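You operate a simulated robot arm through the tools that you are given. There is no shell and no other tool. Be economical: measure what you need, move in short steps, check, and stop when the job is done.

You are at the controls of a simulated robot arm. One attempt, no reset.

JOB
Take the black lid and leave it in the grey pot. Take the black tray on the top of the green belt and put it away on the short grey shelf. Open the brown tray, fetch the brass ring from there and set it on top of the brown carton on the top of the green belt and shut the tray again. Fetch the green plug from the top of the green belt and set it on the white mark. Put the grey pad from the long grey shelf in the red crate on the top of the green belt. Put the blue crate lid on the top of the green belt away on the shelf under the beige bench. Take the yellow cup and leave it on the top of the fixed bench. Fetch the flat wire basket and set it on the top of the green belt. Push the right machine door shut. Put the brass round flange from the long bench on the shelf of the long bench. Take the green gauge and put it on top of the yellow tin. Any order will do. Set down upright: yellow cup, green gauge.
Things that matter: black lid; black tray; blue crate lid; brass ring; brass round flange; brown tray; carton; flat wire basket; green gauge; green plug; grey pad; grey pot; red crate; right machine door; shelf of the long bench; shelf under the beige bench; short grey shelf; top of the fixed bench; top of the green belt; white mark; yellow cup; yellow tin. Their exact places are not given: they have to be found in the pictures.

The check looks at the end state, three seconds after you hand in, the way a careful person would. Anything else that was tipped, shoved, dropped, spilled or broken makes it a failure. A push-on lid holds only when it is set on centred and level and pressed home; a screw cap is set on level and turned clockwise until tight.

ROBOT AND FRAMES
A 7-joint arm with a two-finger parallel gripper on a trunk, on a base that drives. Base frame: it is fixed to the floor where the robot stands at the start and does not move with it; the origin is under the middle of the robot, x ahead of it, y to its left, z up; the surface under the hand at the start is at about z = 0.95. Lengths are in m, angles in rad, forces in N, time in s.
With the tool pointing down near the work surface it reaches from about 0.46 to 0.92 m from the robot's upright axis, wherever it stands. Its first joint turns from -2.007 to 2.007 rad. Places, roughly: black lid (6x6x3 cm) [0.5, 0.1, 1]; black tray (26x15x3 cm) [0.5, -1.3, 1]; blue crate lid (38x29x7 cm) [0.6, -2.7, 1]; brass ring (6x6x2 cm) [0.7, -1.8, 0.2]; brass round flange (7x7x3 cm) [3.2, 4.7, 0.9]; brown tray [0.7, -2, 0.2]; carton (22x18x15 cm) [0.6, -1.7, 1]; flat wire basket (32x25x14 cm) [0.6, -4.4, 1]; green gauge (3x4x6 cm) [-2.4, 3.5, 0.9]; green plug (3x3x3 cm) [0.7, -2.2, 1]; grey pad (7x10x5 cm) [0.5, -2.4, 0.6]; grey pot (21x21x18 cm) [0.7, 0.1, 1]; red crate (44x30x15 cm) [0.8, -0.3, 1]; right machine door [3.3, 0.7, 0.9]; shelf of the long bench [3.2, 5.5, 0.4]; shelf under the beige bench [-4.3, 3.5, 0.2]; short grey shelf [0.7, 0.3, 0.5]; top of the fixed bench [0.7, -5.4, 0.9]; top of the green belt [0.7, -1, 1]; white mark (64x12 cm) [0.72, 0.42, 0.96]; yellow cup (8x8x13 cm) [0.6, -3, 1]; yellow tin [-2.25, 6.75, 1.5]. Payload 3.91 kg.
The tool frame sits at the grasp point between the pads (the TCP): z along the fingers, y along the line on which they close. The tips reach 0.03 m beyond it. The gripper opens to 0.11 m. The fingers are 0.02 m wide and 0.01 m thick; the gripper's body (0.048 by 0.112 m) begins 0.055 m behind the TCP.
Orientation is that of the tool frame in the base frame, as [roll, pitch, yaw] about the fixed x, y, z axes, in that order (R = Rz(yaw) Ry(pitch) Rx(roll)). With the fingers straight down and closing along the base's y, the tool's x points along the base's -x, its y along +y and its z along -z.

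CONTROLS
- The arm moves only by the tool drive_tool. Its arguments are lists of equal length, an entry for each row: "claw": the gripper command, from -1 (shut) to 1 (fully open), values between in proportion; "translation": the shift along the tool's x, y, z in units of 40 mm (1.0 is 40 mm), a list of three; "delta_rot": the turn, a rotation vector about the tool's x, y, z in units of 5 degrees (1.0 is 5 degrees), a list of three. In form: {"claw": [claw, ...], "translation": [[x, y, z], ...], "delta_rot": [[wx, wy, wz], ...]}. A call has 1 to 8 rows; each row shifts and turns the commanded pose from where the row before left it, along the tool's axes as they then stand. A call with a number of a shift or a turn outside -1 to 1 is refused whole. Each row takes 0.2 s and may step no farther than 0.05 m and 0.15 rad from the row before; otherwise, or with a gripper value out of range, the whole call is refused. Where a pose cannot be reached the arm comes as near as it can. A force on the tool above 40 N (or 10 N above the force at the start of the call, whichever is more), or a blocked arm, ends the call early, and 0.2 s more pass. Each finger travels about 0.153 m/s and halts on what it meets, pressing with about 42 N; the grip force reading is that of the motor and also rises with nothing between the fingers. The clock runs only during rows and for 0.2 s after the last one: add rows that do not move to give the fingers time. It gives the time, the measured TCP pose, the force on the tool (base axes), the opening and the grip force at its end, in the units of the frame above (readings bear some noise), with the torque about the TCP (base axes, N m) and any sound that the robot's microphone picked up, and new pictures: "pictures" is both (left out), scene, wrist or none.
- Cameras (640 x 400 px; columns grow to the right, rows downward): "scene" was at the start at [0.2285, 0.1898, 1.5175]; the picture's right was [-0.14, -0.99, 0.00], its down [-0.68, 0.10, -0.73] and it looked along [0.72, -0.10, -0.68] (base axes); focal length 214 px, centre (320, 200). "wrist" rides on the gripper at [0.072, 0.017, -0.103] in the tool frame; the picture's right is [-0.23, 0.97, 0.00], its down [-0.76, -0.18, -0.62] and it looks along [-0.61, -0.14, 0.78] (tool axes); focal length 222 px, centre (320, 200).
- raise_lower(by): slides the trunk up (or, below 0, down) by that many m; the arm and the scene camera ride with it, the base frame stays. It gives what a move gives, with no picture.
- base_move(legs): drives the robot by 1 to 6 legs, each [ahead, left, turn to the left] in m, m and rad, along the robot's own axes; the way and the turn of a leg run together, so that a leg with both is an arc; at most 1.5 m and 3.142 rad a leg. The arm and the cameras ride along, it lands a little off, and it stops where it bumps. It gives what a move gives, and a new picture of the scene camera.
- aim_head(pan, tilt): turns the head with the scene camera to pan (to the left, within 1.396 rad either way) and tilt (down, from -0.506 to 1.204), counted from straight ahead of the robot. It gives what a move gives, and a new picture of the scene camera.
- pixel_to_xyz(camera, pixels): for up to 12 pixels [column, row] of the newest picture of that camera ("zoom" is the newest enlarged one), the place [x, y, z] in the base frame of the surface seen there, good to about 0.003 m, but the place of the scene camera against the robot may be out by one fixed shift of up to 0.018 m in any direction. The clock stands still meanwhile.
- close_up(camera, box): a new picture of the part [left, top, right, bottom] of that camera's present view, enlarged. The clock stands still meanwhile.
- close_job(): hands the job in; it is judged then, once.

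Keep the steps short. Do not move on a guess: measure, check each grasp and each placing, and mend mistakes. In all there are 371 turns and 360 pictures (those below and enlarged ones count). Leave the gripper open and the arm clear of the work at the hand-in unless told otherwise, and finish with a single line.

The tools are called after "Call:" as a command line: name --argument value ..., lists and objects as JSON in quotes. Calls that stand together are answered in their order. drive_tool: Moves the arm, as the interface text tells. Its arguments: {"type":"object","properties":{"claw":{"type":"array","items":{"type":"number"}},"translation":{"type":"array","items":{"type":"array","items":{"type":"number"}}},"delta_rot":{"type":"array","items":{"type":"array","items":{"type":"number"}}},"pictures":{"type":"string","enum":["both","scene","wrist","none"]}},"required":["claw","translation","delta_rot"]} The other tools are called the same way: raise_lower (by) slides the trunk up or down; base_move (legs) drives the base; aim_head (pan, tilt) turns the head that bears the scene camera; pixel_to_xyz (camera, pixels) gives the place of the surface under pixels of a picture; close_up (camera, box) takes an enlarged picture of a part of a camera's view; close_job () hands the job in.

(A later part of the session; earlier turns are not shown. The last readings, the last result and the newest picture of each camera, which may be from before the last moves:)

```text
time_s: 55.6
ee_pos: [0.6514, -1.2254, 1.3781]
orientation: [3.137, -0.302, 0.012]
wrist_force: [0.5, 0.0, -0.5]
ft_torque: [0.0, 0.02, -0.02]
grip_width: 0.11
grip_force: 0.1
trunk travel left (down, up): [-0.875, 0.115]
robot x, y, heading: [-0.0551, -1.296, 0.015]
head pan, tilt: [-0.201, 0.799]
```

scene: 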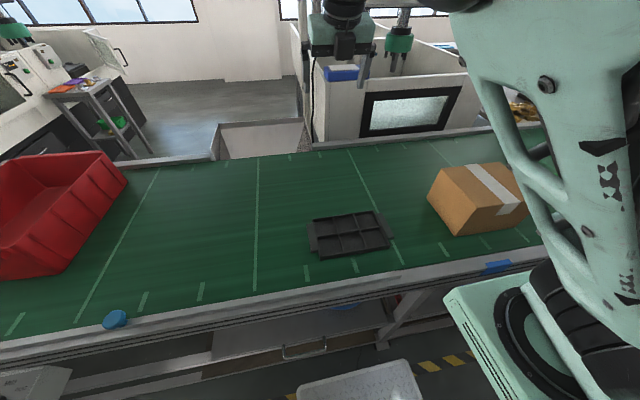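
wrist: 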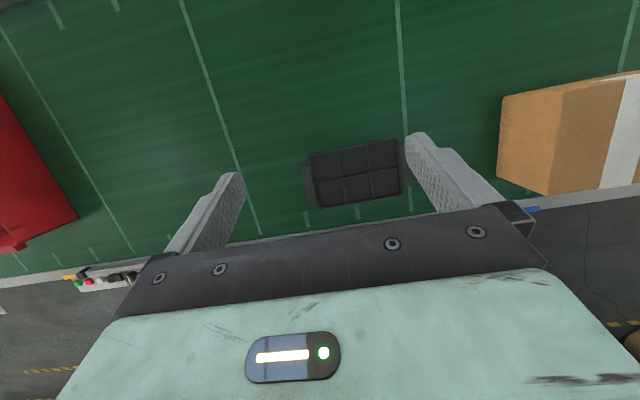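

Call:
drive_tool --claw '[1, 1, 1, 1, 1, 1, 1, 1]' --translation '[[0, 0, 0], [0, 0, 0], [0, 0, 0], [0, 0, 0], [0, 0, 0], [0, 0, 0], [0, 0, 0], [0, 0, 0]]' --delta_rot '[[0, 1, 0], [0, 1, 0], [0, 1, 0], [0, 1, 0], [0, 1, 0], [0, 1, 0], [0, 1, 0], [0, 0.6, 0]]'

```text
time_s: 57.4
ee_pos: [0.6522, -1.2251, 1.3783]
orientation: [3.129, -0.966, 0.022]
wrist_force: [0.3, -0.1, 0.3]
ft_torque: [-0.03, -0.01, -0.01]
grip_width: 0.1101
grip_force: 0.1
trunk travel left (down, up): [-0.875, 0.115]
robot x, y, heading: [-0.0554, -1.2961, 0.016]
head pan, tilt: [-0.201, 0.799]
```

scene: 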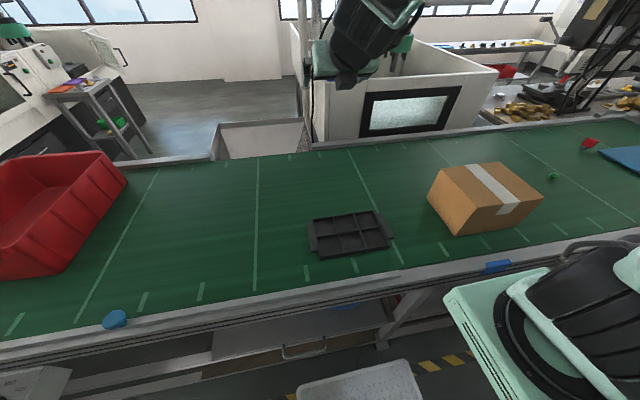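
wrist: 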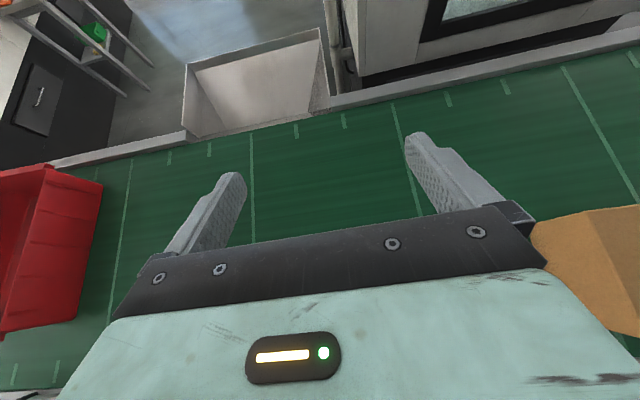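

Pitch 55° is reachable here. Measure the tray ribs in the scene picture.

Call:
close_up --camera "scene" --box '[290, 195, 410, 270]'

```text
5.33 times, centred on (350, 232) of scene
```

zoom: 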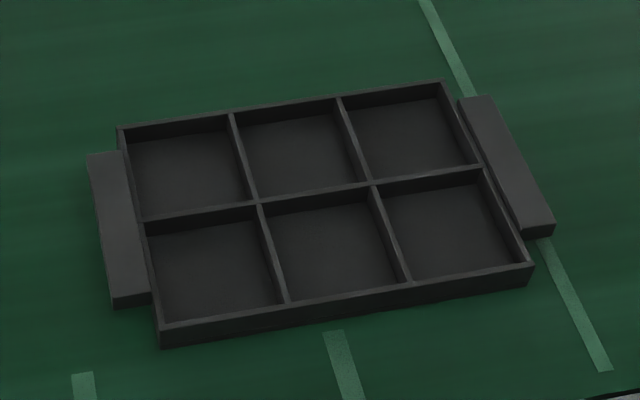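

Call:
pixel_to_xyz --camera "zoom" --pixels '[[165, 325], [530, 265], [288, 303], [411, 282], [260, 202], [372, 185], [231, 115], [339, 99], [120, 128], [443, 84], [545, 215], [300, 260]]'

```text
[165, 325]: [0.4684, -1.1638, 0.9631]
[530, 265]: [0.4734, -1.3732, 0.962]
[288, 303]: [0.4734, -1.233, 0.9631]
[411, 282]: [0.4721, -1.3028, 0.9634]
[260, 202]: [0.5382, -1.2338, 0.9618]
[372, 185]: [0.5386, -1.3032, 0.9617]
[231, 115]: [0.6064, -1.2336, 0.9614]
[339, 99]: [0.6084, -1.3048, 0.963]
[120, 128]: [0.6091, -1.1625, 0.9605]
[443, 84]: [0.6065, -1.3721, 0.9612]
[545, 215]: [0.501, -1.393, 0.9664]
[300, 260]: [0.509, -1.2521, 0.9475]
```

Ribs are at y ≈ −1.229 and −1.298 (camera shift corrected), top z ≈ 0.971. I can clasp both ribs at once, centred. Back the base 0.15 m so the TCP stands above.

Call:
base_move --legs '[[-0.15, -0.037, 0]]'

```text
time_s: 58.8
ee_pos: [0.5039, -1.2664, 1.3792]
orientation: [3.135, -0.966, 0.017]
wrist_force: [1.3, -0.5, -0.1]
ft_torque: [-0.01, 0.02, 0.0]
grip_width: 0.1101
grip_force: 0.0
trunk travel left (down, up): [-0.875, 0.115]
robot x, y, heading: [-0.2068, -1.3368, 0.015]
head pan, tilt: [-0.201, 0.799]
```

scene: 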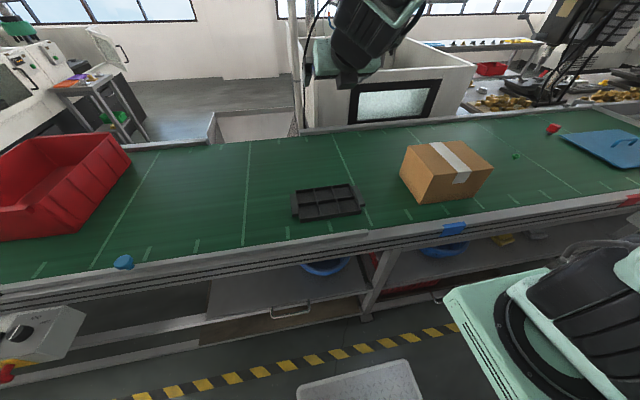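

Call:
raise_lower --by -0.3

Call:
drive_tool --claw '[1]' --translation '[[0, 0, 0]]' --delta_rot '[[0, 0, 0]]'

```text
time_s: 61.8
ee_pos: [0.5047, -1.2666, 1.0809]
orientation: [3.136, -0.967, 0.017]
wrist_force: [1.0, 0.0, 0.1]
ft_torque: [0.0, 0.04, 0.0]
grip_width: 0.1102
grip_force: 0.0
trunk travel left (down, up): [-0.575, 0.415]
robot x, y, heading: [-0.2065, -1.3361, 0.015]
head pan, tilt: [-0.201, 0.799]
```

```text
time_s: 62.2
ee_pos: [0.5045, -1.2678, 1.0806]
orientation: [3.135, -0.965, 0.016]
wrist_force: [-0.2, 0.2, 0.2]
ft_torque: [0.03, -0.02, -0.02]
grip_width: 0.11
grip_force: 0.1
trunk travel left (down, up): [-0.575, 0.415]
robot x, y, heading: [-0.2043, -1.3329, 0.016]
head pan, tilt: [-0.201, 0.799]
```

scene: 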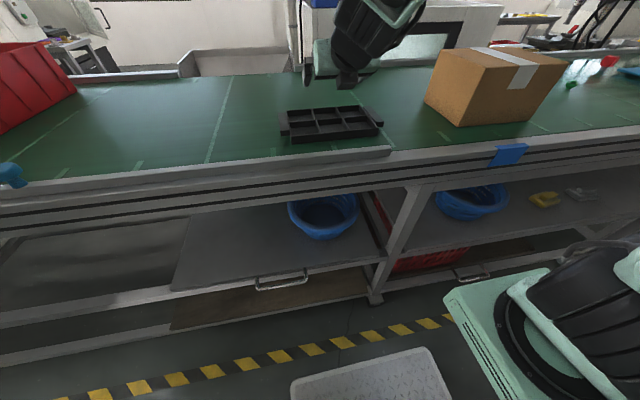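
wrist: 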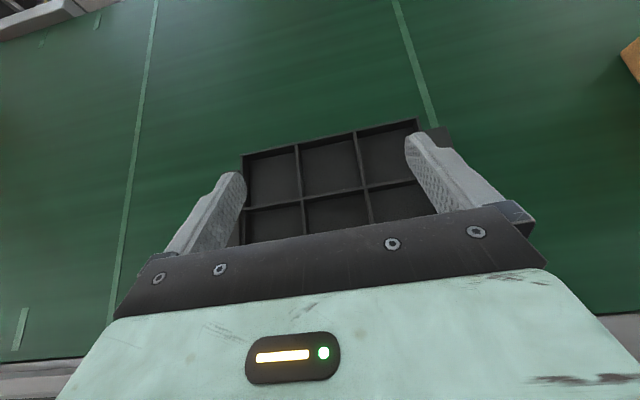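

Call:
pixel_to_xyz --camera "wrist" --pixels '[[297, 150], [301, 195], [357, 137], [365, 183], [245, 156], [412, 121], [330, 192], [302, 225], [370, 212], [275, 225], [330, 215]]'

```text
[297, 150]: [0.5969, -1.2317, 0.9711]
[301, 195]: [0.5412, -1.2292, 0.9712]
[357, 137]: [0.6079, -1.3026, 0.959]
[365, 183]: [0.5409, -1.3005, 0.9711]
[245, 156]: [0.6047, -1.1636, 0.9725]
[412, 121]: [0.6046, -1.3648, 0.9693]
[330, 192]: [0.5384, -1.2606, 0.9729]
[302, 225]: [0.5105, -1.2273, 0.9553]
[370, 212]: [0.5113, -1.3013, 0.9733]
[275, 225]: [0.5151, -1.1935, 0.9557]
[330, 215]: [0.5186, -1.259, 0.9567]
```

Call:
drive_tool --claw '[1, 1, 1, 1, 1]' --translation '[[-0.45, -0.03, 0.285], [-0.45, -0.03, 0.285], [-0.45, 0, 0.285], [-0.45, 0, 0.28], [0, 0, 0]]' --delta_rot '[[0, 0, 0], [0, 0, 0], [0, 0, 0], [0, 0, 0], [0, 0, 0]]'

```text
time_s: 63.4
ee_pos: [0.4986, -1.2667, 0.9964]
orientation: [3.133, -0.967, 0.013]
wrist_force: [-0.1, -0.8, 1.1]
ft_torque: [-0.01, -0.01, -0.02]
grip_width: 0.1101
grip_force: 0.1
trunk travel left (down, up): [-0.575, 0.415]
robot x, y, heading: [-0.2086, -1.3361, 0.016]
head pan, tilt: [-0.201, 0.799]
```

scene: 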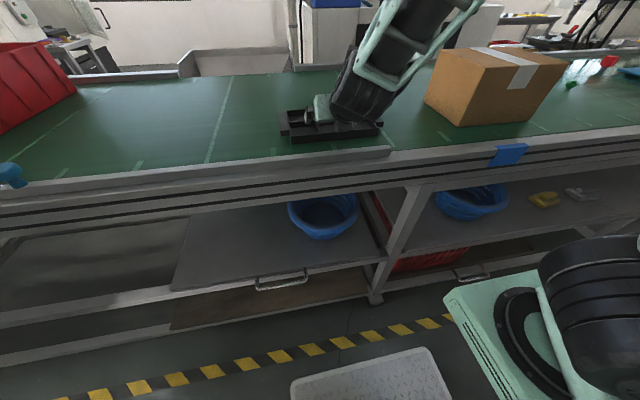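
wrist: 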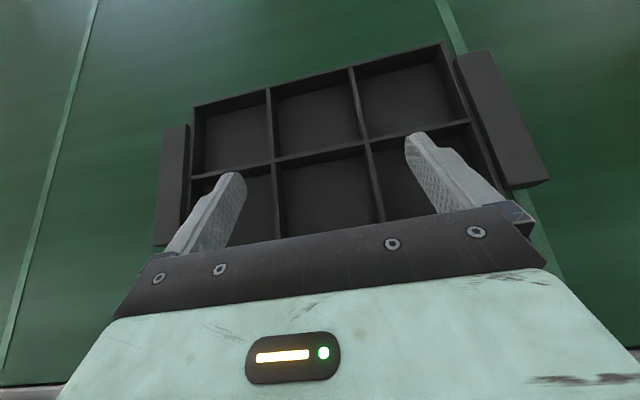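

Fingers sit outside both ribs. Last 11 mm down, then close.

Call:
drive_tool --claw '[1, 1, -1, -1, -1, -1]' --translation '[[-0.2, 0, 0.2], [0, 0, 0], [0, 0, 0], [0, 0, 0], [0, 0, 0], [0, 0, 0]]' --delta_rot '[[0, 0, 0], [0, 0, 0], [0, 0, 0], [0, 0, 0], [0, 0, 0], [0, 0, 0]]' --pictures "wrist"

```text
time_s: 64.8
ee_pos: [0.5012, -1.2652, 0.9825]
orientation: [3.134, -0.965, 0.015]
wrist_force: [-0.5, 0.4, -0.6]
ft_torque: [0.05, 0.02, 0.06]
grip_width: 0.0734
grip_force: 41.8
trunk travel left (down, up): [-0.575, 0.415]
robot x, y, heading: [-0.206, -1.3364, 0.016]
head pan, tilt: [-0.201, 0.799]
```

wrist: 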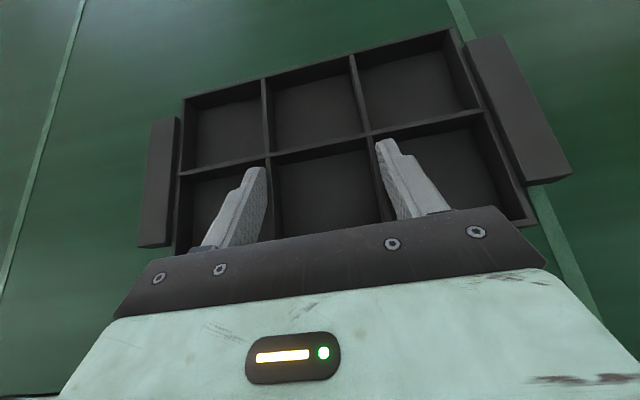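

Both ribs are held (0.073 m). Lift gently a few cm and check that the tray follows level.

Call:
drive_tool --claw '[-1, -1, -1, -1, -1]' --translation '[[0.25, 0, -0.17], [0.5, 0, -0.34], [0.8, 0, -0.55], [0.8, 0, -0.55], [0, 0, 0]]' --delta_rot '[[0, 0, 0], [0, 0, 0], [0, 0, 0], [0, 0, 0], [0, 0, 0]]'

```text
time_s: 66.0
ee_pos: [0.5051, -1.2638, 1.0977]
orientation: [3.135, -0.965, 0.016]
wrist_force: [0.5, -0.1, -1.8]
ft_torque: [0.03, 0.06, 0.02]
grip_width: 0.0733
grip_force: 41.9
trunk travel left (down, up): [-0.575, 0.415]
robot x, y, heading: [-0.2056, -1.3355, 0.014]
head pan, tilt: [-0.201, 0.799]
```

scene: 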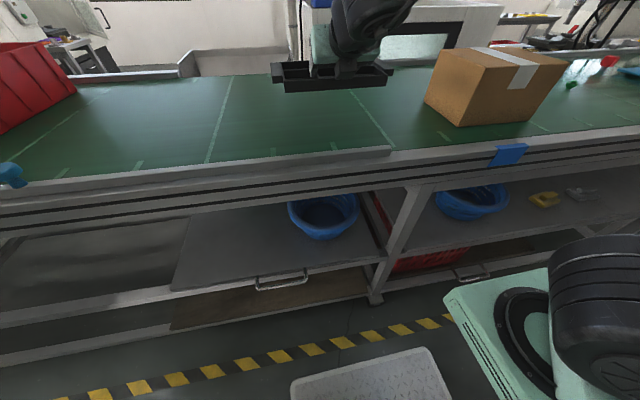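
wrist: 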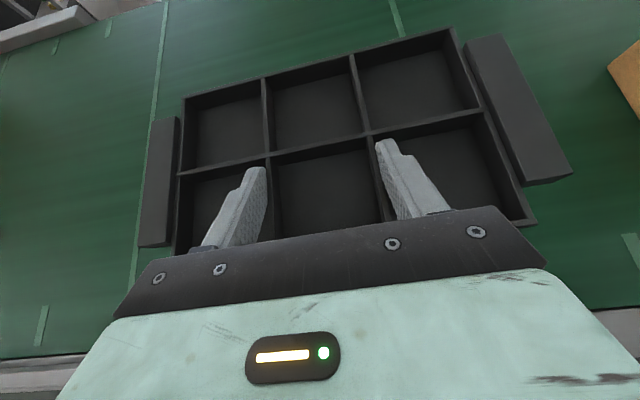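

Tray held firmly and level. Back away 0.6 m, then strafe left toward the short shelf.

Call:
base_move --legs '[[-0.6, 0, 0], [0, 1.5, 0]]'

Call:
raise_lower --by -0.4

Call:
aim_head --pan 0.0 --tilt 0.2

```text
time_s: 76.6
ee_pos: [-0.1525, 0.2889, 1.097]
orientation: [3.136, -0.966, 0.054]
wrist_force: [0.5, -0.6, -1.6]
ft_torque: [-0.03, 0.06, 0.03]
grip_width: 0.0733
grip_force: 42.3
trunk travel left (down, up): [-0.575, 0.415]
robot x, y, heading: [-0.8608, 0.1847, 0.053]
head pan, tilt: [-0.201, 0.799]
```

scene: 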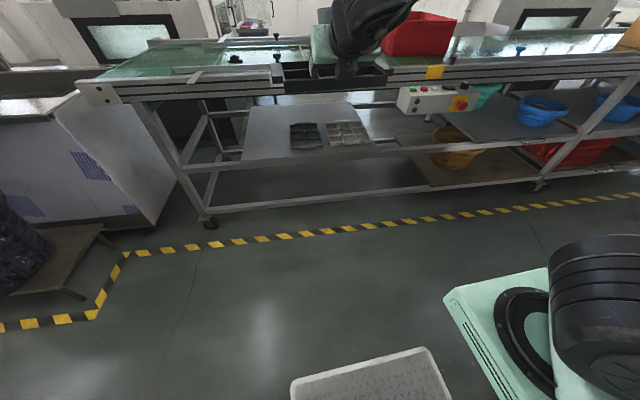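

```text
time_s: 80.4
ee_pos: [-0.1527, 0.2882, 0.6975]
orientation: [3.135, -0.967, 0.055]
wrist_force: [0.1, -0.2, -2.0]
ft_torque: [0.02, 0.08, -0.02]
grip_width: 0.0731
grip_force: 42.5
trunk travel left (down, up): [-0.175, 0.815]
robot x, y, heading: [-0.8567, 0.1894, 0.056]
head pan, tilt: [-0.201, 0.799]
```

```text
time_s: 81.4
ee_pos: [-0.1523, 0.2869, 0.6982]
orientation: [3.135, -0.966, 0.054]
wrist_force: [0.5, 0.4, -2.3]
ft_torque: [0.01, 0.08, 0.02]
grip_width: 0.0734
grip_force: 42.4
trunk travel left (down, up): [-0.175, 0.815]
robot x, y, heading: [-0.858, 0.1876, 0.057]
head pan, tilt: [0.0, 0.201]
```

scene: 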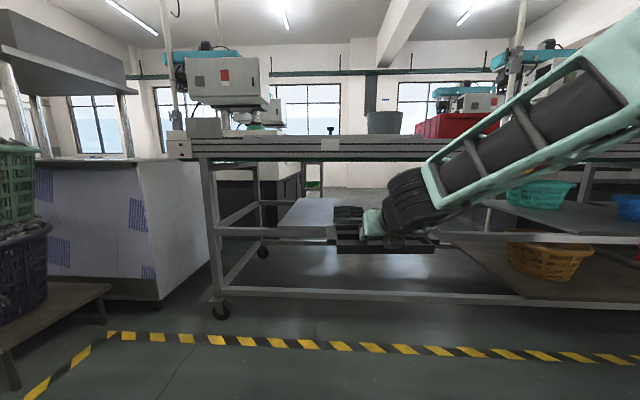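

Call:
pixel_to_xyz --camera "scene" --pixels '[[340, 158], [340, 150], [340, 140], [310, 162], [270, 158], [420, 205], [440, 170], [500, 160], [550, 110], [600, 170], [395, 190], [345, 215]]'

Call:
close_up --camera "scene" --box '[180, 120, 500, 320]'

```text
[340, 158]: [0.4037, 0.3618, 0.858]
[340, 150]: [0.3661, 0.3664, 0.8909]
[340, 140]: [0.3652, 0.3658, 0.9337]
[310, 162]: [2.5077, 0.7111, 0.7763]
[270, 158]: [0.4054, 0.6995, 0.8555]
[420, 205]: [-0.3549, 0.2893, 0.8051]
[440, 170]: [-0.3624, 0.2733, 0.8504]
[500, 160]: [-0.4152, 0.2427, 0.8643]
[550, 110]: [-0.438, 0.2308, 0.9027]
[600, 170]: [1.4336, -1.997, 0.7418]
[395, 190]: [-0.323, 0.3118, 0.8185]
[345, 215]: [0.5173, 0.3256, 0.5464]
```

```text
2.00 times, centred on (340, 220) of scene
```

zoom: 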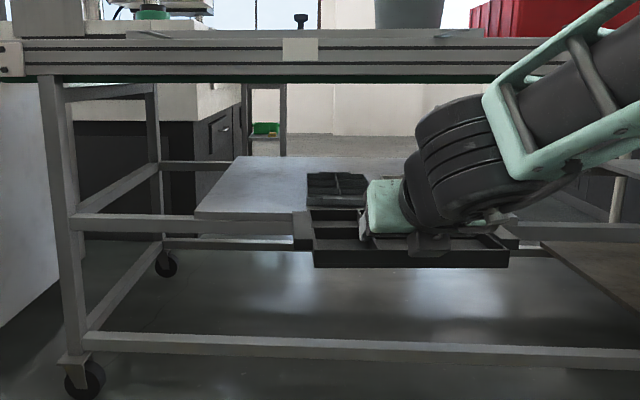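

Belt underside is at z ≈ 0.86, shelf at ≈ 0.534. I'll flatten the arm: reach up/forward while dropping the trunk.

Call:
drive_tool --claw '[-1, -1, -1, -1, -1]' --translation '[[0.97, 0, 0.09], [0.97, 0, 0.09], [0.97, 0, 0.09], [0.97, 0, 0.09], [0, 0, 0]]' --delta_rot '[[0, 0, 0], [0, 0, 0], [0, 0, 0], [0, 0, 0], [0, 0, 0]]' --pictures "none"

Call:
raise_lower --by -0.17

Call:
drive_tool --claw '[-1]' --translation '[[0, 0, 0]]' --delta_rot '[[0, 0, 0]]' --pictures "scene"

```text
time_s: 82.6
ee_pos: [-0.0522, 0.2954, 0.8157]
orientation: [3.134, -0.965, 0.055]
wrist_force: [-0.5, 0.2, -2.3]
ft_torque: [0.01, 0.09, -0.02]
grip_width: 0.0732
grip_force: 42.0
trunk travel left (down, up): [-0.175, 0.815]
robot x, y, heading: [-0.8605, 0.1904, 0.054]
head pan, tilt: [0.0, 0.201]
```

```text
time_s: 84.5
ee_pos: [-0.0519, 0.2936, 0.6457]
orientation: [3.135, -0.965, 0.053]
wrist_force: [-0.4, 0.3, -2.2]
ft_torque: [0.0, 0.04, 0.05]
grip_width: 0.0732
grip_force: 42.1
trunk travel left (down, up): [-0.005, 0.985]
robot x, y, heading: [-0.862, 0.1911, 0.053]
head pan, tilt: [0.0, 0.201]
```

```text
time_s: 84.9
ee_pos: [-0.0521, 0.2948, 0.646]
orientation: [3.134, -0.965, 0.054]
wrist_force: [0.6, -0.5, -2.0]
ft_torque: [-0.02, 0.07, -0.05]
grip_width: 0.073
grip_force: 42.0
trunk travel left (down, up): [-0.005, 0.985]
robot x, y, heading: [-0.8563, 0.1857, 0.055]
head pan, tilt: [0.0, 0.201]
```

scene: 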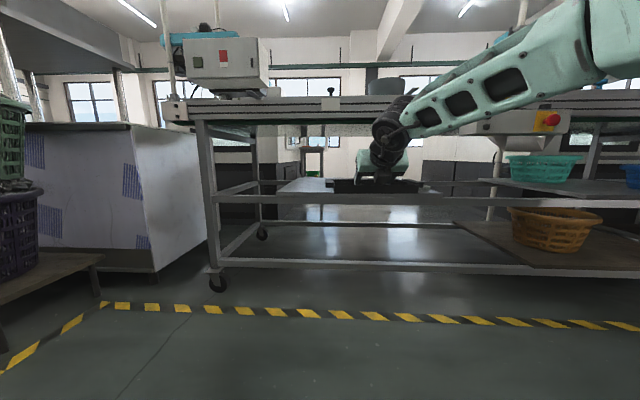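

Call:
pixel_to_xyz --camera "scene" --pixels '[[385, 105], [400, 100], [430, 85], [480, 63], [530, 35], [575, 8], [590, 50], [420, 125], [370, 155]]'

```text
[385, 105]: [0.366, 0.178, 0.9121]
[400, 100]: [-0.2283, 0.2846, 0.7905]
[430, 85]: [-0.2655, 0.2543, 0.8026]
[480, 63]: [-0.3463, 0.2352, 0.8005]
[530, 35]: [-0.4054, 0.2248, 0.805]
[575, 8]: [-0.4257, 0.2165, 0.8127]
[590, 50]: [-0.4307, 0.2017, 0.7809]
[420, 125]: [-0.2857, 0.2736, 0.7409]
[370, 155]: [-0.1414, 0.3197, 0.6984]
```

The forearm is nearly level at z ≈ 0.82. Stretch it 6 cm further and 2 cm lower, then check the elbow height.

Call:
drive_tool --claw '[-1, -1, -1]' --translation '[[0.22, 0, 0.75], [0.22, 0, 0.75], [0, 0, 0]]' --delta_rot '[[0, 0, 0], [0, 0, 0], [0, 0, 0]]' --pictures "none"

Call:
aim_head --pan -0.3 --tilt 0.0

```text
time_s: 85.7
ee_pos: [0.0082, 0.2966, 0.6272]
orientation: [3.135, -0.965, 0.054]
wrist_force: [-0.2, 0.1, -1.9]
ft_torque: [-0.02, 0.06, -0.01]
grip_width: 0.0733
grip_force: 42.5
trunk travel left (down, up): [-0.005, 0.985]
robot x, y, heading: [-0.8638, 0.1915, 0.061]
head pan, tilt: [0.0, 0.201]
```

```text
time_s: 86.5
ee_pos: [0.0082, 0.2964, 0.6272]
orientation: [3.135, -0.966, 0.055]
wrist_force: [-0.2, -0.2, -2.8]
ft_torque: [0.01, 0.08, 0.01]
grip_width: 0.073
grip_force: 42.4
trunk travel left (down, up): [-0.005, 0.985]
robot x, y, heading: [-0.8593, 0.1911, 0.054]
head pan, tilt: [-0.3, 0.0]
```

scene: 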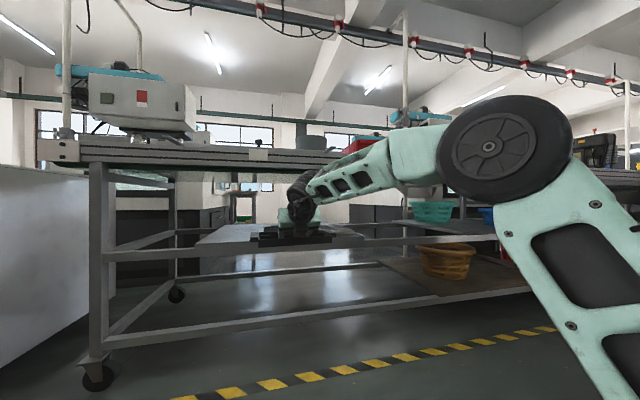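

Call:
pixel_to_xyz --camera "scene" --pixels '[[510, 98], [450, 125], [420, 130], [400, 145], [385, 137], [365, 152], [340, 165], [310, 178], [440, 165], [490, 145], [296, 177]]'

```text
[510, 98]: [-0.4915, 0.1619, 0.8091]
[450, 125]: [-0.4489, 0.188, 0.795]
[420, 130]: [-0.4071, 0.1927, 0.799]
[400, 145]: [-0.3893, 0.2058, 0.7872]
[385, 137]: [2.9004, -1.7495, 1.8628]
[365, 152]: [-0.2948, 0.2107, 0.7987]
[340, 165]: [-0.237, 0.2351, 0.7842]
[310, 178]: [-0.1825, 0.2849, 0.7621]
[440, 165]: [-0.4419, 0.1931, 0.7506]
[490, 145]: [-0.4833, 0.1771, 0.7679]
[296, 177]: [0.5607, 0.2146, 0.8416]
```

Whole arm stays below z ≈ 0.82, under the belt (0.86). Straighten heading and go in part of the way.

Call:
base_move --legs '[[0, 0, -0.055], [0.45, 0, 0]]'

Call:
aim_head --pan 0.15 --tilt 0.05

```text
time_s: 89.7
ee_pos: [0.4665, 0.2537, 0.6268]
orientation: [3.134, -0.967, 0.003]
wrist_force: [-0.2, -1.0, -2.1]
ft_torque: [0.0, 0.11, 0.01]
grip_width: 0.0732
grip_force: 42.0
trunk travel left (down, up): [-0.005, 0.985]
robot x, y, heading: [-0.4059, 0.1903, 0.002]
head pan, tilt: [-0.3, 0.0]
```

scene: 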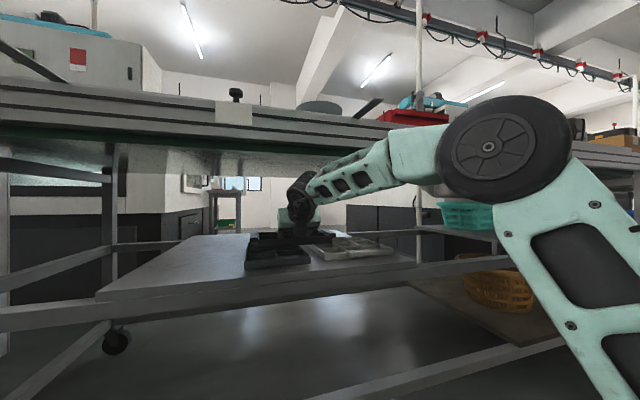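

```text
time_s: 90.6
ee_pos: [0.4654, 0.2528, 0.6271]
orientation: [3.135, -0.966, 0.003]
wrist_force: [-0.3, 0.1, -1.9]
ft_torque: [0.0, 0.05, 0.02]
grip_width: 0.0734
grip_force: 41.6
trunk travel left (down, up): [-0.005, 0.985]
robot x, y, heading: [-0.4041, 0.1928, 0.003]
head pan, tilt: [0.15, 0.051]
```

scene: 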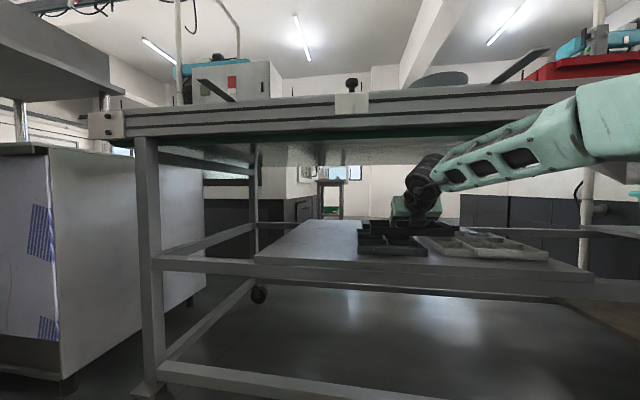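

Call:
drive_tool --claw '[-1]' --translation '[[0, 0, 0]]' --delta_rot '[[0, 0, 0]]' --pictures "wrist"

Call:
close_up --camera "scene" --box '[240, 150, 600, 310]'

Call:
pixel_to_xyz --camera "scene" --pixels '[[300, 225], [358, 225], [360, 245], [428, 250], [460, 260], [548, 255], [520, 240], [430, 148], [300, 250]]'

```text
time_s: 91.0
ee_pos: [0.4661, 0.2535, 0.6276]
orientation: [3.136, -0.965, 0.004]
wrist_force: [-0.1, -0.9, -3.2]
ft_torque: [0.01, 0.05, 0.03]
grip_width: 0.0732
grip_force: 42.3
trunk travel left (down, up): [-0.005, 0.985]
robot x, y, heading: [-0.4008, 0.1916, 0.001]
head pan, tilt: [0.15, 0.051]
```

wrist: 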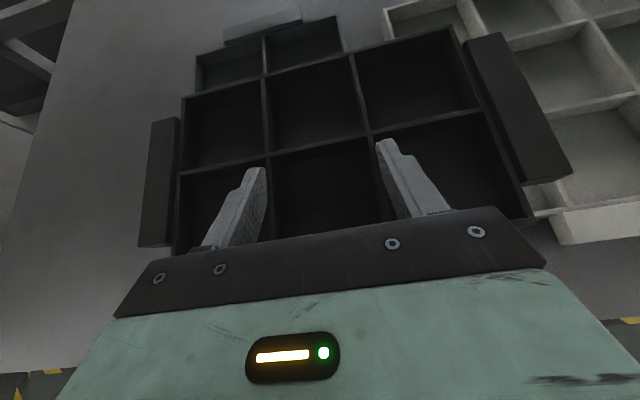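

```text
1.78 times, centred on (420, 230) of scene
```

zoom: 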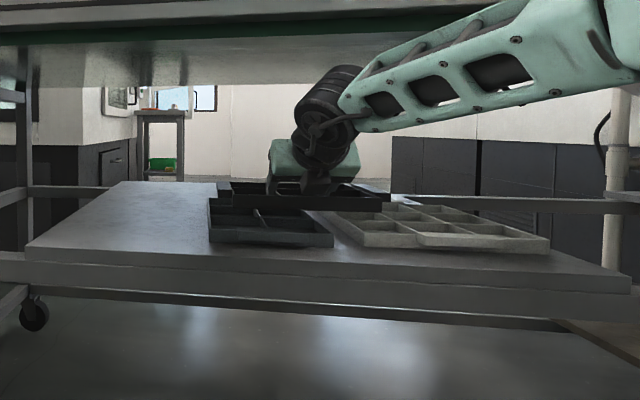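

```text
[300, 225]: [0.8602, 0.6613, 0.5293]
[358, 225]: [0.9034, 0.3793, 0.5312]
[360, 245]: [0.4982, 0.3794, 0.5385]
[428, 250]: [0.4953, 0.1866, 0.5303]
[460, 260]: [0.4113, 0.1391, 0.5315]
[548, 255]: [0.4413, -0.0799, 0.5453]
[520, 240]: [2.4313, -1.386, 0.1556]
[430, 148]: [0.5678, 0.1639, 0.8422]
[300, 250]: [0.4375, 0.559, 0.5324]
```

Call:
pixel_to_xyz --camera "wrist" --pixels '[[260, 25], [197, 60], [345, 25], [385, 12], [100, 100], [60, 100], [75, 30], [50, 200], [120, 200], [490, 10]]'

Call:
pixel_to_xyz --camera "zoom" --pixels '[[120, 182], [80, 210], [30, 242], [200, 184], [60, 235], [180, 230]]'

```text
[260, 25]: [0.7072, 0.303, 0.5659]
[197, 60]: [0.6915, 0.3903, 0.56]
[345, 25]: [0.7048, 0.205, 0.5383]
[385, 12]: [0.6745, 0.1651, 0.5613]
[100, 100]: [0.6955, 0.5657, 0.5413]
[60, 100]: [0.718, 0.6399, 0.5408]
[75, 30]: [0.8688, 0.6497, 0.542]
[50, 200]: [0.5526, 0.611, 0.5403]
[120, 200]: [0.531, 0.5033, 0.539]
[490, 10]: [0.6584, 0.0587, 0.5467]
```

```text
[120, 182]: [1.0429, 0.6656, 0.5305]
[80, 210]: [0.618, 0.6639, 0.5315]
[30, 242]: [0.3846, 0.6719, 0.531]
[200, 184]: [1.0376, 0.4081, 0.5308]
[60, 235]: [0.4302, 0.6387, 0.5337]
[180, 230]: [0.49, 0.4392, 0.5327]
```

Free area behind the existing trays is x > 0.72. Drive in 0.31 m.

Call:
base_move --legs '[[0.31, 0, 0]]'

Call:
drive_tool --claw '[-1]' --translation '[[0, 0, 0]]' --delta_rot '[[0, 0, 0]]' --pictures "wrist"

```text
time_s: 93.0
ee_pos: [0.7749, 0.2536, 0.6266]
orientation: [3.134, -0.965, 0.004]
wrist_force: [-0.3, 0.8, -2.0]
ft_torque: [-0.03, 0.06, -0.01]
grip_width: 0.0734
grip_force: 42.0
trunk travel left (down, up): [-0.005, 0.985]
robot x, y, heading: [-0.0964, 0.1856, 0.002]
head pan, tilt: [0.15, 0.051]
```

scene: 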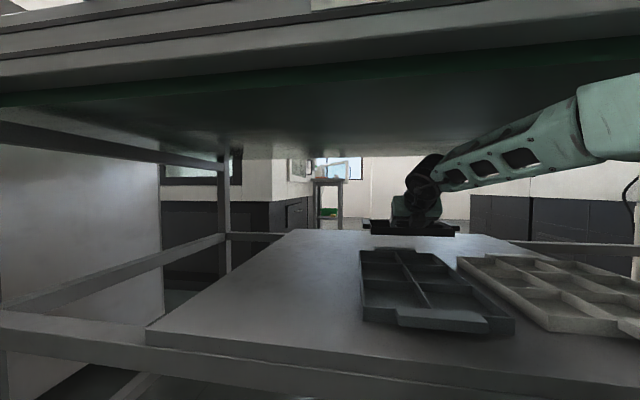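

```text
time_s: 93.4
ee_pos: [0.7746, 0.2542, 0.627]
orientation: [3.132, -0.964, 0.004]
wrist_force: [0.1, -0.4, -2.1]
ft_torque: [-0.03, 0.06, 0.03]
grip_width: 0.0733
grip_force: 41.8
trunk travel left (down, up): [-0.005, 0.985]
robot x, y, heading: [-0.0955, 0.1944, 0.004]
head pan, tilt: [0.15, 0.051]
```

wrist: 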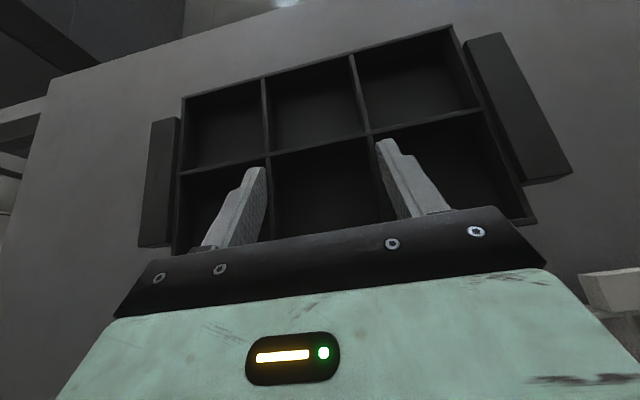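

Call:
drive_tool --claw '[-1, -1, -1, -1]' --translation '[[-0.5, 0, 0.35], [-0.5, 0, 0.35], [-0.1, 0, 0.07], [0, 0, 0]]' --delta_rot '[[0, 0, 0], [0, 0, 0], [0, 0, 0], [0, 0, 0]]'

```text
time_s: 94.4
ee_pos: [0.7745, 0.2546, 0.5738]
orientation: [3.133, -0.965, 0.003]
wrist_force: [0.4, -0.5, -0.6]
ft_torque: [0.08, 0.03, -0.06]
grip_width: 0.0732
grip_force: 42.1
trunk travel left (down, up): [-0.005, 0.985]
robot x, y, heading: [-0.0996, 0.1899, 0.002]
head pan, tilt: [0.15, 0.051]
```

scene: 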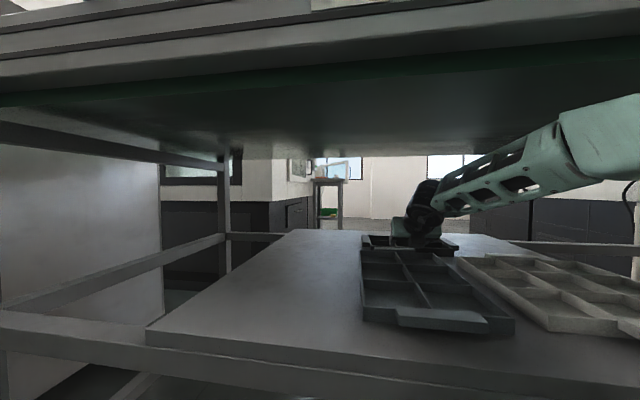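
wrist: 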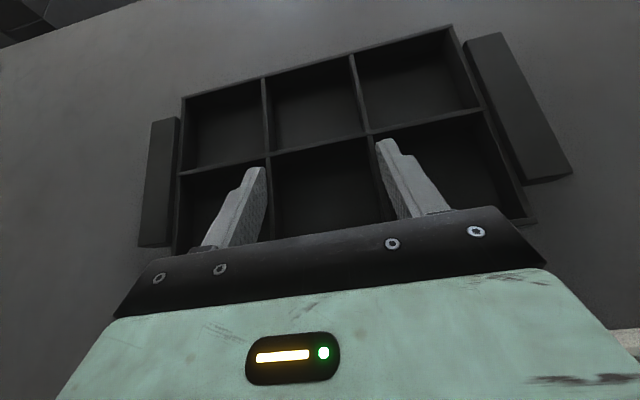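

Weight is off the wrist: the tray rests. Open and lift the fingers straight up.

Call:
drive_tool --claw '[0.7, 0.7, 0.7, 0.7, 0.7, 0.7]' --translation '[[0, 0, 0], [0, 0, 0], [0, 0, 0], [0.4, 0, -0.28], [0.5, 0, -0.35], [0, 0, 0]]' --delta_rot '[[0, 0, 0], [0, 0, 0], [0, 0, 0], [0, 0, 0], [0, 0, 0], [0, 0, 0]]'

```text
time_s: 95.8
ee_pos: [0.7716, 0.2558, 0.6186]
orientation: [3.134, -0.966, 0.003]
wrist_force: [-0.5, 0.2, 0.3]
ft_torque: [-0.01, 0.01, 0.0]
grip_width: 0.0936
grip_force: 0.2
trunk travel left (down, up): [-0.005, 0.985]
robot x, y, heading: [-0.0945, 0.1928, -0.001]
head pan, tilt: [0.15, 0.051]
```

scene: 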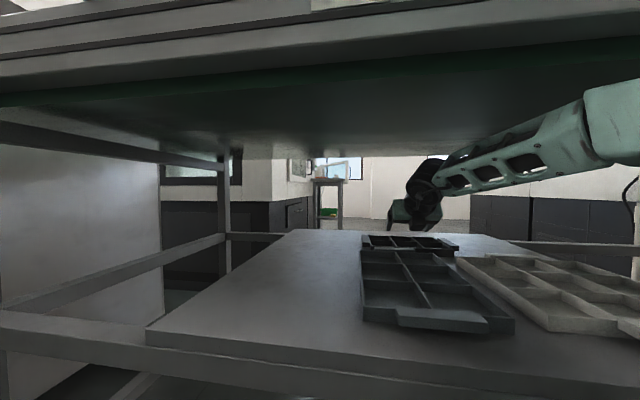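
wrist: 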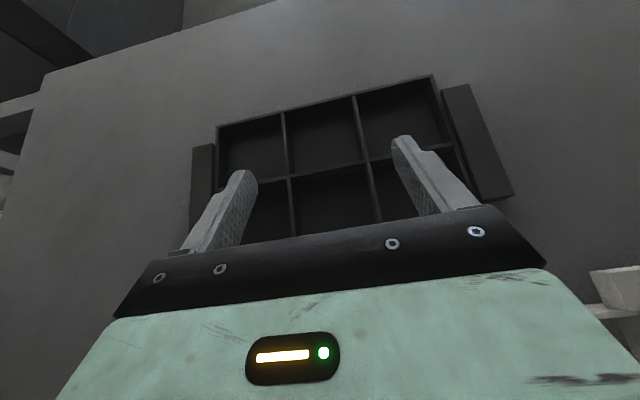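

Tray is put away. Back out and go right to the grey pad on the long shelf (y ≈ −2.4).

Call:
base_move --legs '[[-0.75, 0, 0], [0, -1.5, 0], [0, -1.1, 0]]'

Call:
aim_head --pan 0.0 --tilt 0.1

```text
time_s: 112.1
ee_pos: [0.0319, -2.3413, 0.6173]
orientation: [3.136, -0.965, -0.011]
wrist_force: [-1.3, 0.2, 0.5]
ft_torque: [0.02, 0.03, -0.03]
grip_width: 0.0937
grip_force: 0.1
trunk travel left (down, up): [-0.005, 0.985]
robot x, y, heading: [-0.8375, -2.3918, -0.015]
head pan, tilt: [0.15, 0.051]
```

scene: 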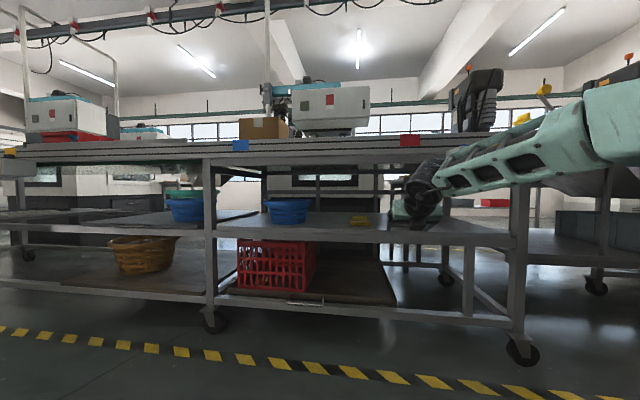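

```text
time_s: 112.8
ee_pos: [0.0308, -2.3423, 0.6184]
orientation: [3.136, -0.965, -0.011]
wrist_force: [-0.4, -0.5, 0.5]
ft_torque: [-0.02, 0.0, 0.02]
grip_width: 0.0935
grip_force: 0.2
trunk travel left (down, up): [-0.005, 0.985]
robot x, y, heading: [-0.8356, -2.3925, -0.009]
head pan, tilt: [0.0, 0.099]
```

scene: 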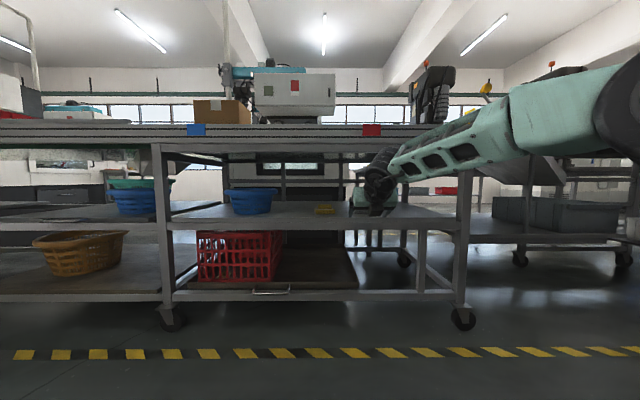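

Call:
raise_lower --by 0.2

Call:
drive_tool --claw '[1]' --translation '[[0, 0, 0]]' --delta_rot '[[0, 0, 0]]'

```text
time_s: 114.9
ee_pos: [0.0318, -2.342, 0.819]
orientation: [3.135, -0.967, -0.01]
wrist_force: [-0.1, -1.0, 0.3]
ft_torque: [0.03, 0.01, 0.0]
grip_width: 0.0934
grip_force: 0.0
trunk travel left (down, up): [-0.205, 0.785]
robot x, y, heading: [-0.8381, -2.3898, -0.006]
head pan, tilt: [0.0, 0.099]
```

```text
time_s: 115.3
ee_pos: [0.0315, -2.3427, 0.8185]
orientation: [3.135, -0.966, -0.01]
wrist_force: [-0.6, 0.6, 0.1]
ft_torque: [-0.03, -0.01, 0.0]
grip_width: 0.11
grip_force: 0.1
trunk travel left (down, up): [-0.205, 0.785]
robot x, y, heading: [-0.8358, -2.3962, -0.007]
head pan, tilt: [0.0, 0.099]
```

scene: 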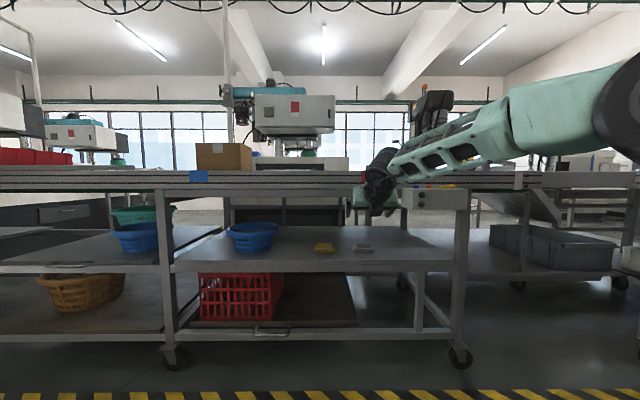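
wrist: 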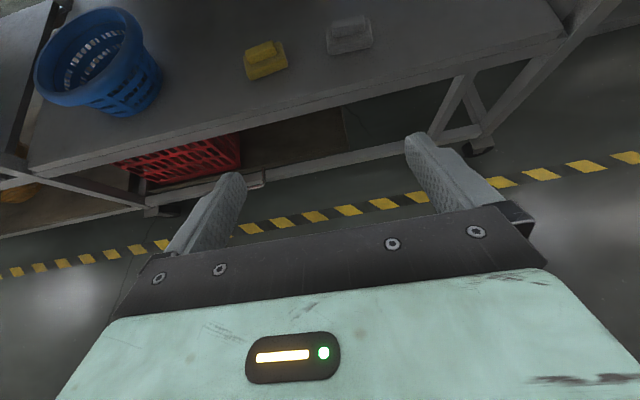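

Grey pad at wrist (348,32), beside a yellow one. Enlarge and measure.

Call:
close_up --camera "wrist" --box '[220, 0, 400, 112]'

Call:
pixel_to_xyz --camera "wrist" --pixels '[[348, 28], [348, 18], [328, 38], [372, 38], [328, 52], [370, 48], [350, 60], [310, 70], [347, 36], [265, 60]]'

Call:
pixel_to_xyz --camera "scene" --pixels '[[362, 250], [362, 244], [353, 249], [372, 249], [340, 258], [420, 205], [445, 188], [300, 192]]'

```text
3.56 times, centred on (310, 56) of wrist
```

zoom: 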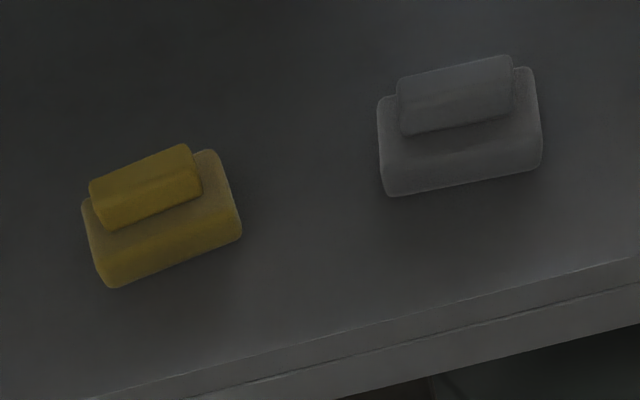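

```text
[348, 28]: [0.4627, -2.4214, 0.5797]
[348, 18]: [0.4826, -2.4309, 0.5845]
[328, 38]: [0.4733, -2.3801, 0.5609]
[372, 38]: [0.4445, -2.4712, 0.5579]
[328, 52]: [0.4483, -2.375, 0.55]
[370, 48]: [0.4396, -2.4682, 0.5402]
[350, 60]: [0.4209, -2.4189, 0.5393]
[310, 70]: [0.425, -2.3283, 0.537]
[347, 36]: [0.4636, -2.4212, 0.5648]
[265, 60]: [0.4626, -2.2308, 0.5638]
```

```text
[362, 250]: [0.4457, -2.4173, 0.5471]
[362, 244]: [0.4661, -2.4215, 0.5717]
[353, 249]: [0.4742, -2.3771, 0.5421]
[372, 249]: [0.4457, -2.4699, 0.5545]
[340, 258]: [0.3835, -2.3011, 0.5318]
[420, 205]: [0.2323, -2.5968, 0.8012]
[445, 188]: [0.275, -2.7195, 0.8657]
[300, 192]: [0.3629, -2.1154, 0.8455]
```

Pad: handle block on top, centre ≈ (0.48, −2.42), turned ≈ −5°. Lower trunk, turn slightly and approach.

Call:
raise_lower --by -0.17

Call:
base_move --legs '[[0, 0, -0.083], [0.33, 0.027, 0]]'

Call:
drive_tool --claw '[1]' --translation '[[0, 0, 0]]' --delta_rot '[[0, 0, 0]]' --pictures "wrist"

```text
time_s: 117.2
ee_pos: [0.0319, -2.3435, 0.648]
orientation: [3.133, -0.965, -0.009]
wrist_force: [0.2, -0.4, 0.4]
ft_torque: [-0.01, -0.01, -0.01]
grip_width: 0.1102
grip_force: 0.1
trunk travel left (down, up): [-0.035, 0.955]
robot x, y, heading: [-0.8402, -2.3936, -0.011]
head pan, tilt: [0.0, 0.099]
```

```text
time_s: 119.9
ee_pos: [0.3688, -2.4148, 0.6477]
orientation: [3.135, -0.965, -0.089]
wrist_force: [-0.5, -0.4, 0.8]
ft_torque: [0.0, 0.02, -0.03]
grip_width: 0.11
grip_force: 0.1
trunk travel left (down, up): [-0.035, 0.955]
robot x, y, heading: [-0.5038, -2.397, -0.088]
head pan, tilt: [0.0, 0.099]
```

scene: 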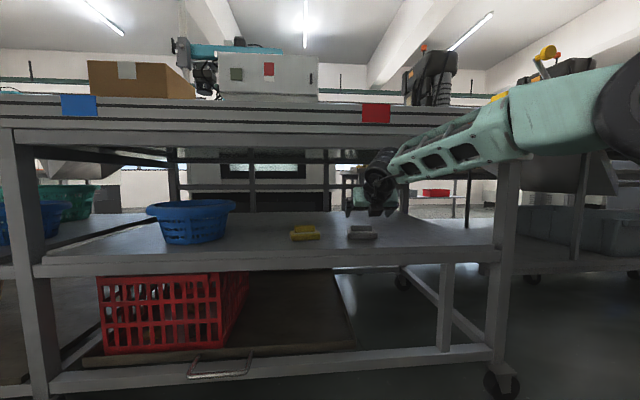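

```text
time_s: 120.3
ee_pos: [0.3688, -2.4138, 0.6475]
orientation: [3.135, -0.965, -0.089]
wrist_force: [0.1, 0.2, 0.7]
ft_torque: [-0.02, -0.01, 0.01]
grip_width: 0.1103
grip_force: 0.2
trunk travel left (down, up): [-0.035, 0.955]
robot x, y, heading: [-0.5015, -2.4001, -0.088]
head pan, tilt: [0.0, 0.099]
```

wrist: 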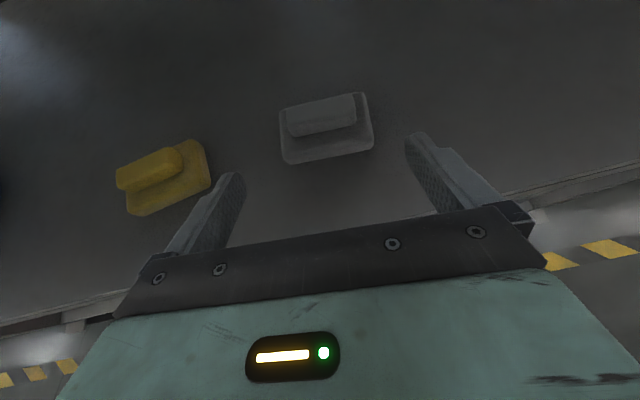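

Call:
pixel_to_xyz --camera "wrist" --pixels '[[286, 125], [358, 112], [288, 113], [355, 97], [290, 137], [358, 122], [280, 112], [366, 95], [284, 160], [373, 148], [322, 118], [328, 145]]'

Call:
close_up --camera "wrist" --box '[240, 70, 420, 190]'

```text
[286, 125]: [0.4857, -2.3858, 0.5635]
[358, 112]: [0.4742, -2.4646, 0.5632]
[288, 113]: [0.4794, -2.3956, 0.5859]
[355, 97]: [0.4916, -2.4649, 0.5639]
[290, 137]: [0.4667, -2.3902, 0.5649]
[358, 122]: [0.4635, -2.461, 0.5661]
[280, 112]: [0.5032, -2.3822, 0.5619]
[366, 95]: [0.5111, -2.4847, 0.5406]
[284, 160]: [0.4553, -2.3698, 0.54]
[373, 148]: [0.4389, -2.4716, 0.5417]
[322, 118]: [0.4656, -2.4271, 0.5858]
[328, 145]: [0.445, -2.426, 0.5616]
```

```text
3.33 times, centred on (330, 130) of wrist
```

zoom: 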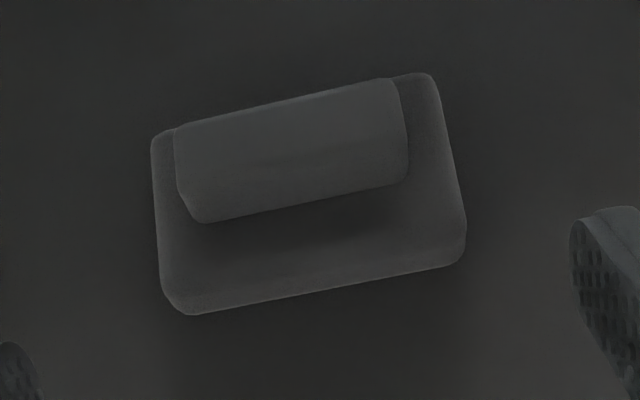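

Call:
drive_tool --claw '[1, 1, 1, 1]' --translation '[[0.57, 0.07, 0.83], [0.57, 0.07, 0.83], [-0.4, 0, 0.28], [0, 0, 0]]' --delta_rot '[[0, 0, 0], [0, 0, 0], [0, 0, 0], [0, 0, 0]]' --pictures "wrist"

```text
time_s: 121.3
ee_pos: [0.4497, -2.4272, 0.6274]
orientation: [3.132, -0.965, -0.09]
wrist_force: [-0.3, -0.7, -0.6]
ft_torque: [0.03, 0.0, 0.0]
grip_width: 0.1097
grip_force: 0.0
trunk travel left (down, up): [-0.035, 0.955]
robot x, y, heading: [-0.5064, -2.3994, -0.085]
head pan, tilt: [0.0, 0.099]
```

wrist: 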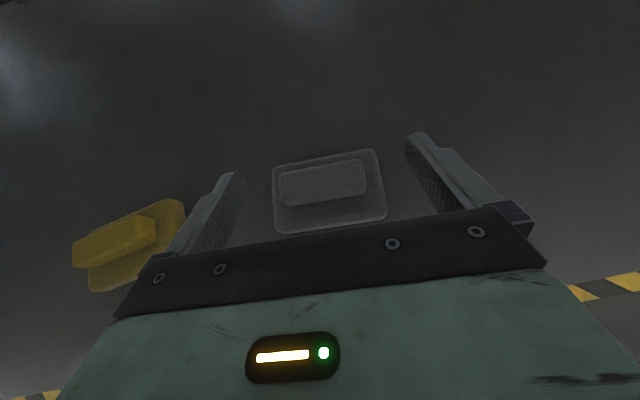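

Call:
drive_tool --claw '[1, 1, -1, -1, -1, -1]' --translation '[[-0.4, 0, 0.28], [-0.34, 0, 0.235], [0, 0, 0], [0, 0, 0], [0, 0, 0], [0, 0, 0]]' --delta_rot '[[0, 0, 0], [0, 0, 0], [0, 0, 0], [0, 0, 0], [0, 0, 0], [0, 0, 0]]' --pictures "wrist"

```text
time_s: 122.7
ee_pos: [0.449, -2.4289, 0.5921]
orientation: [3.135, -0.965, -0.091]
wrist_force: [0.5, -0.3, 1.4]
ft_torque: [0.1, -0.13, 0.01]
grip_width: 0.0688
grip_force: 41.5
trunk travel left (down, up): [-0.035, 0.955]
robot x, y, heading: [-0.503, -2.3953, -0.087]
head pan, tilt: [0.0, 0.099]
```

wrist: 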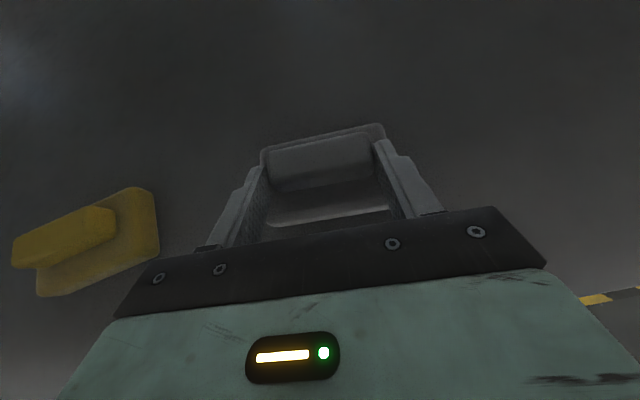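

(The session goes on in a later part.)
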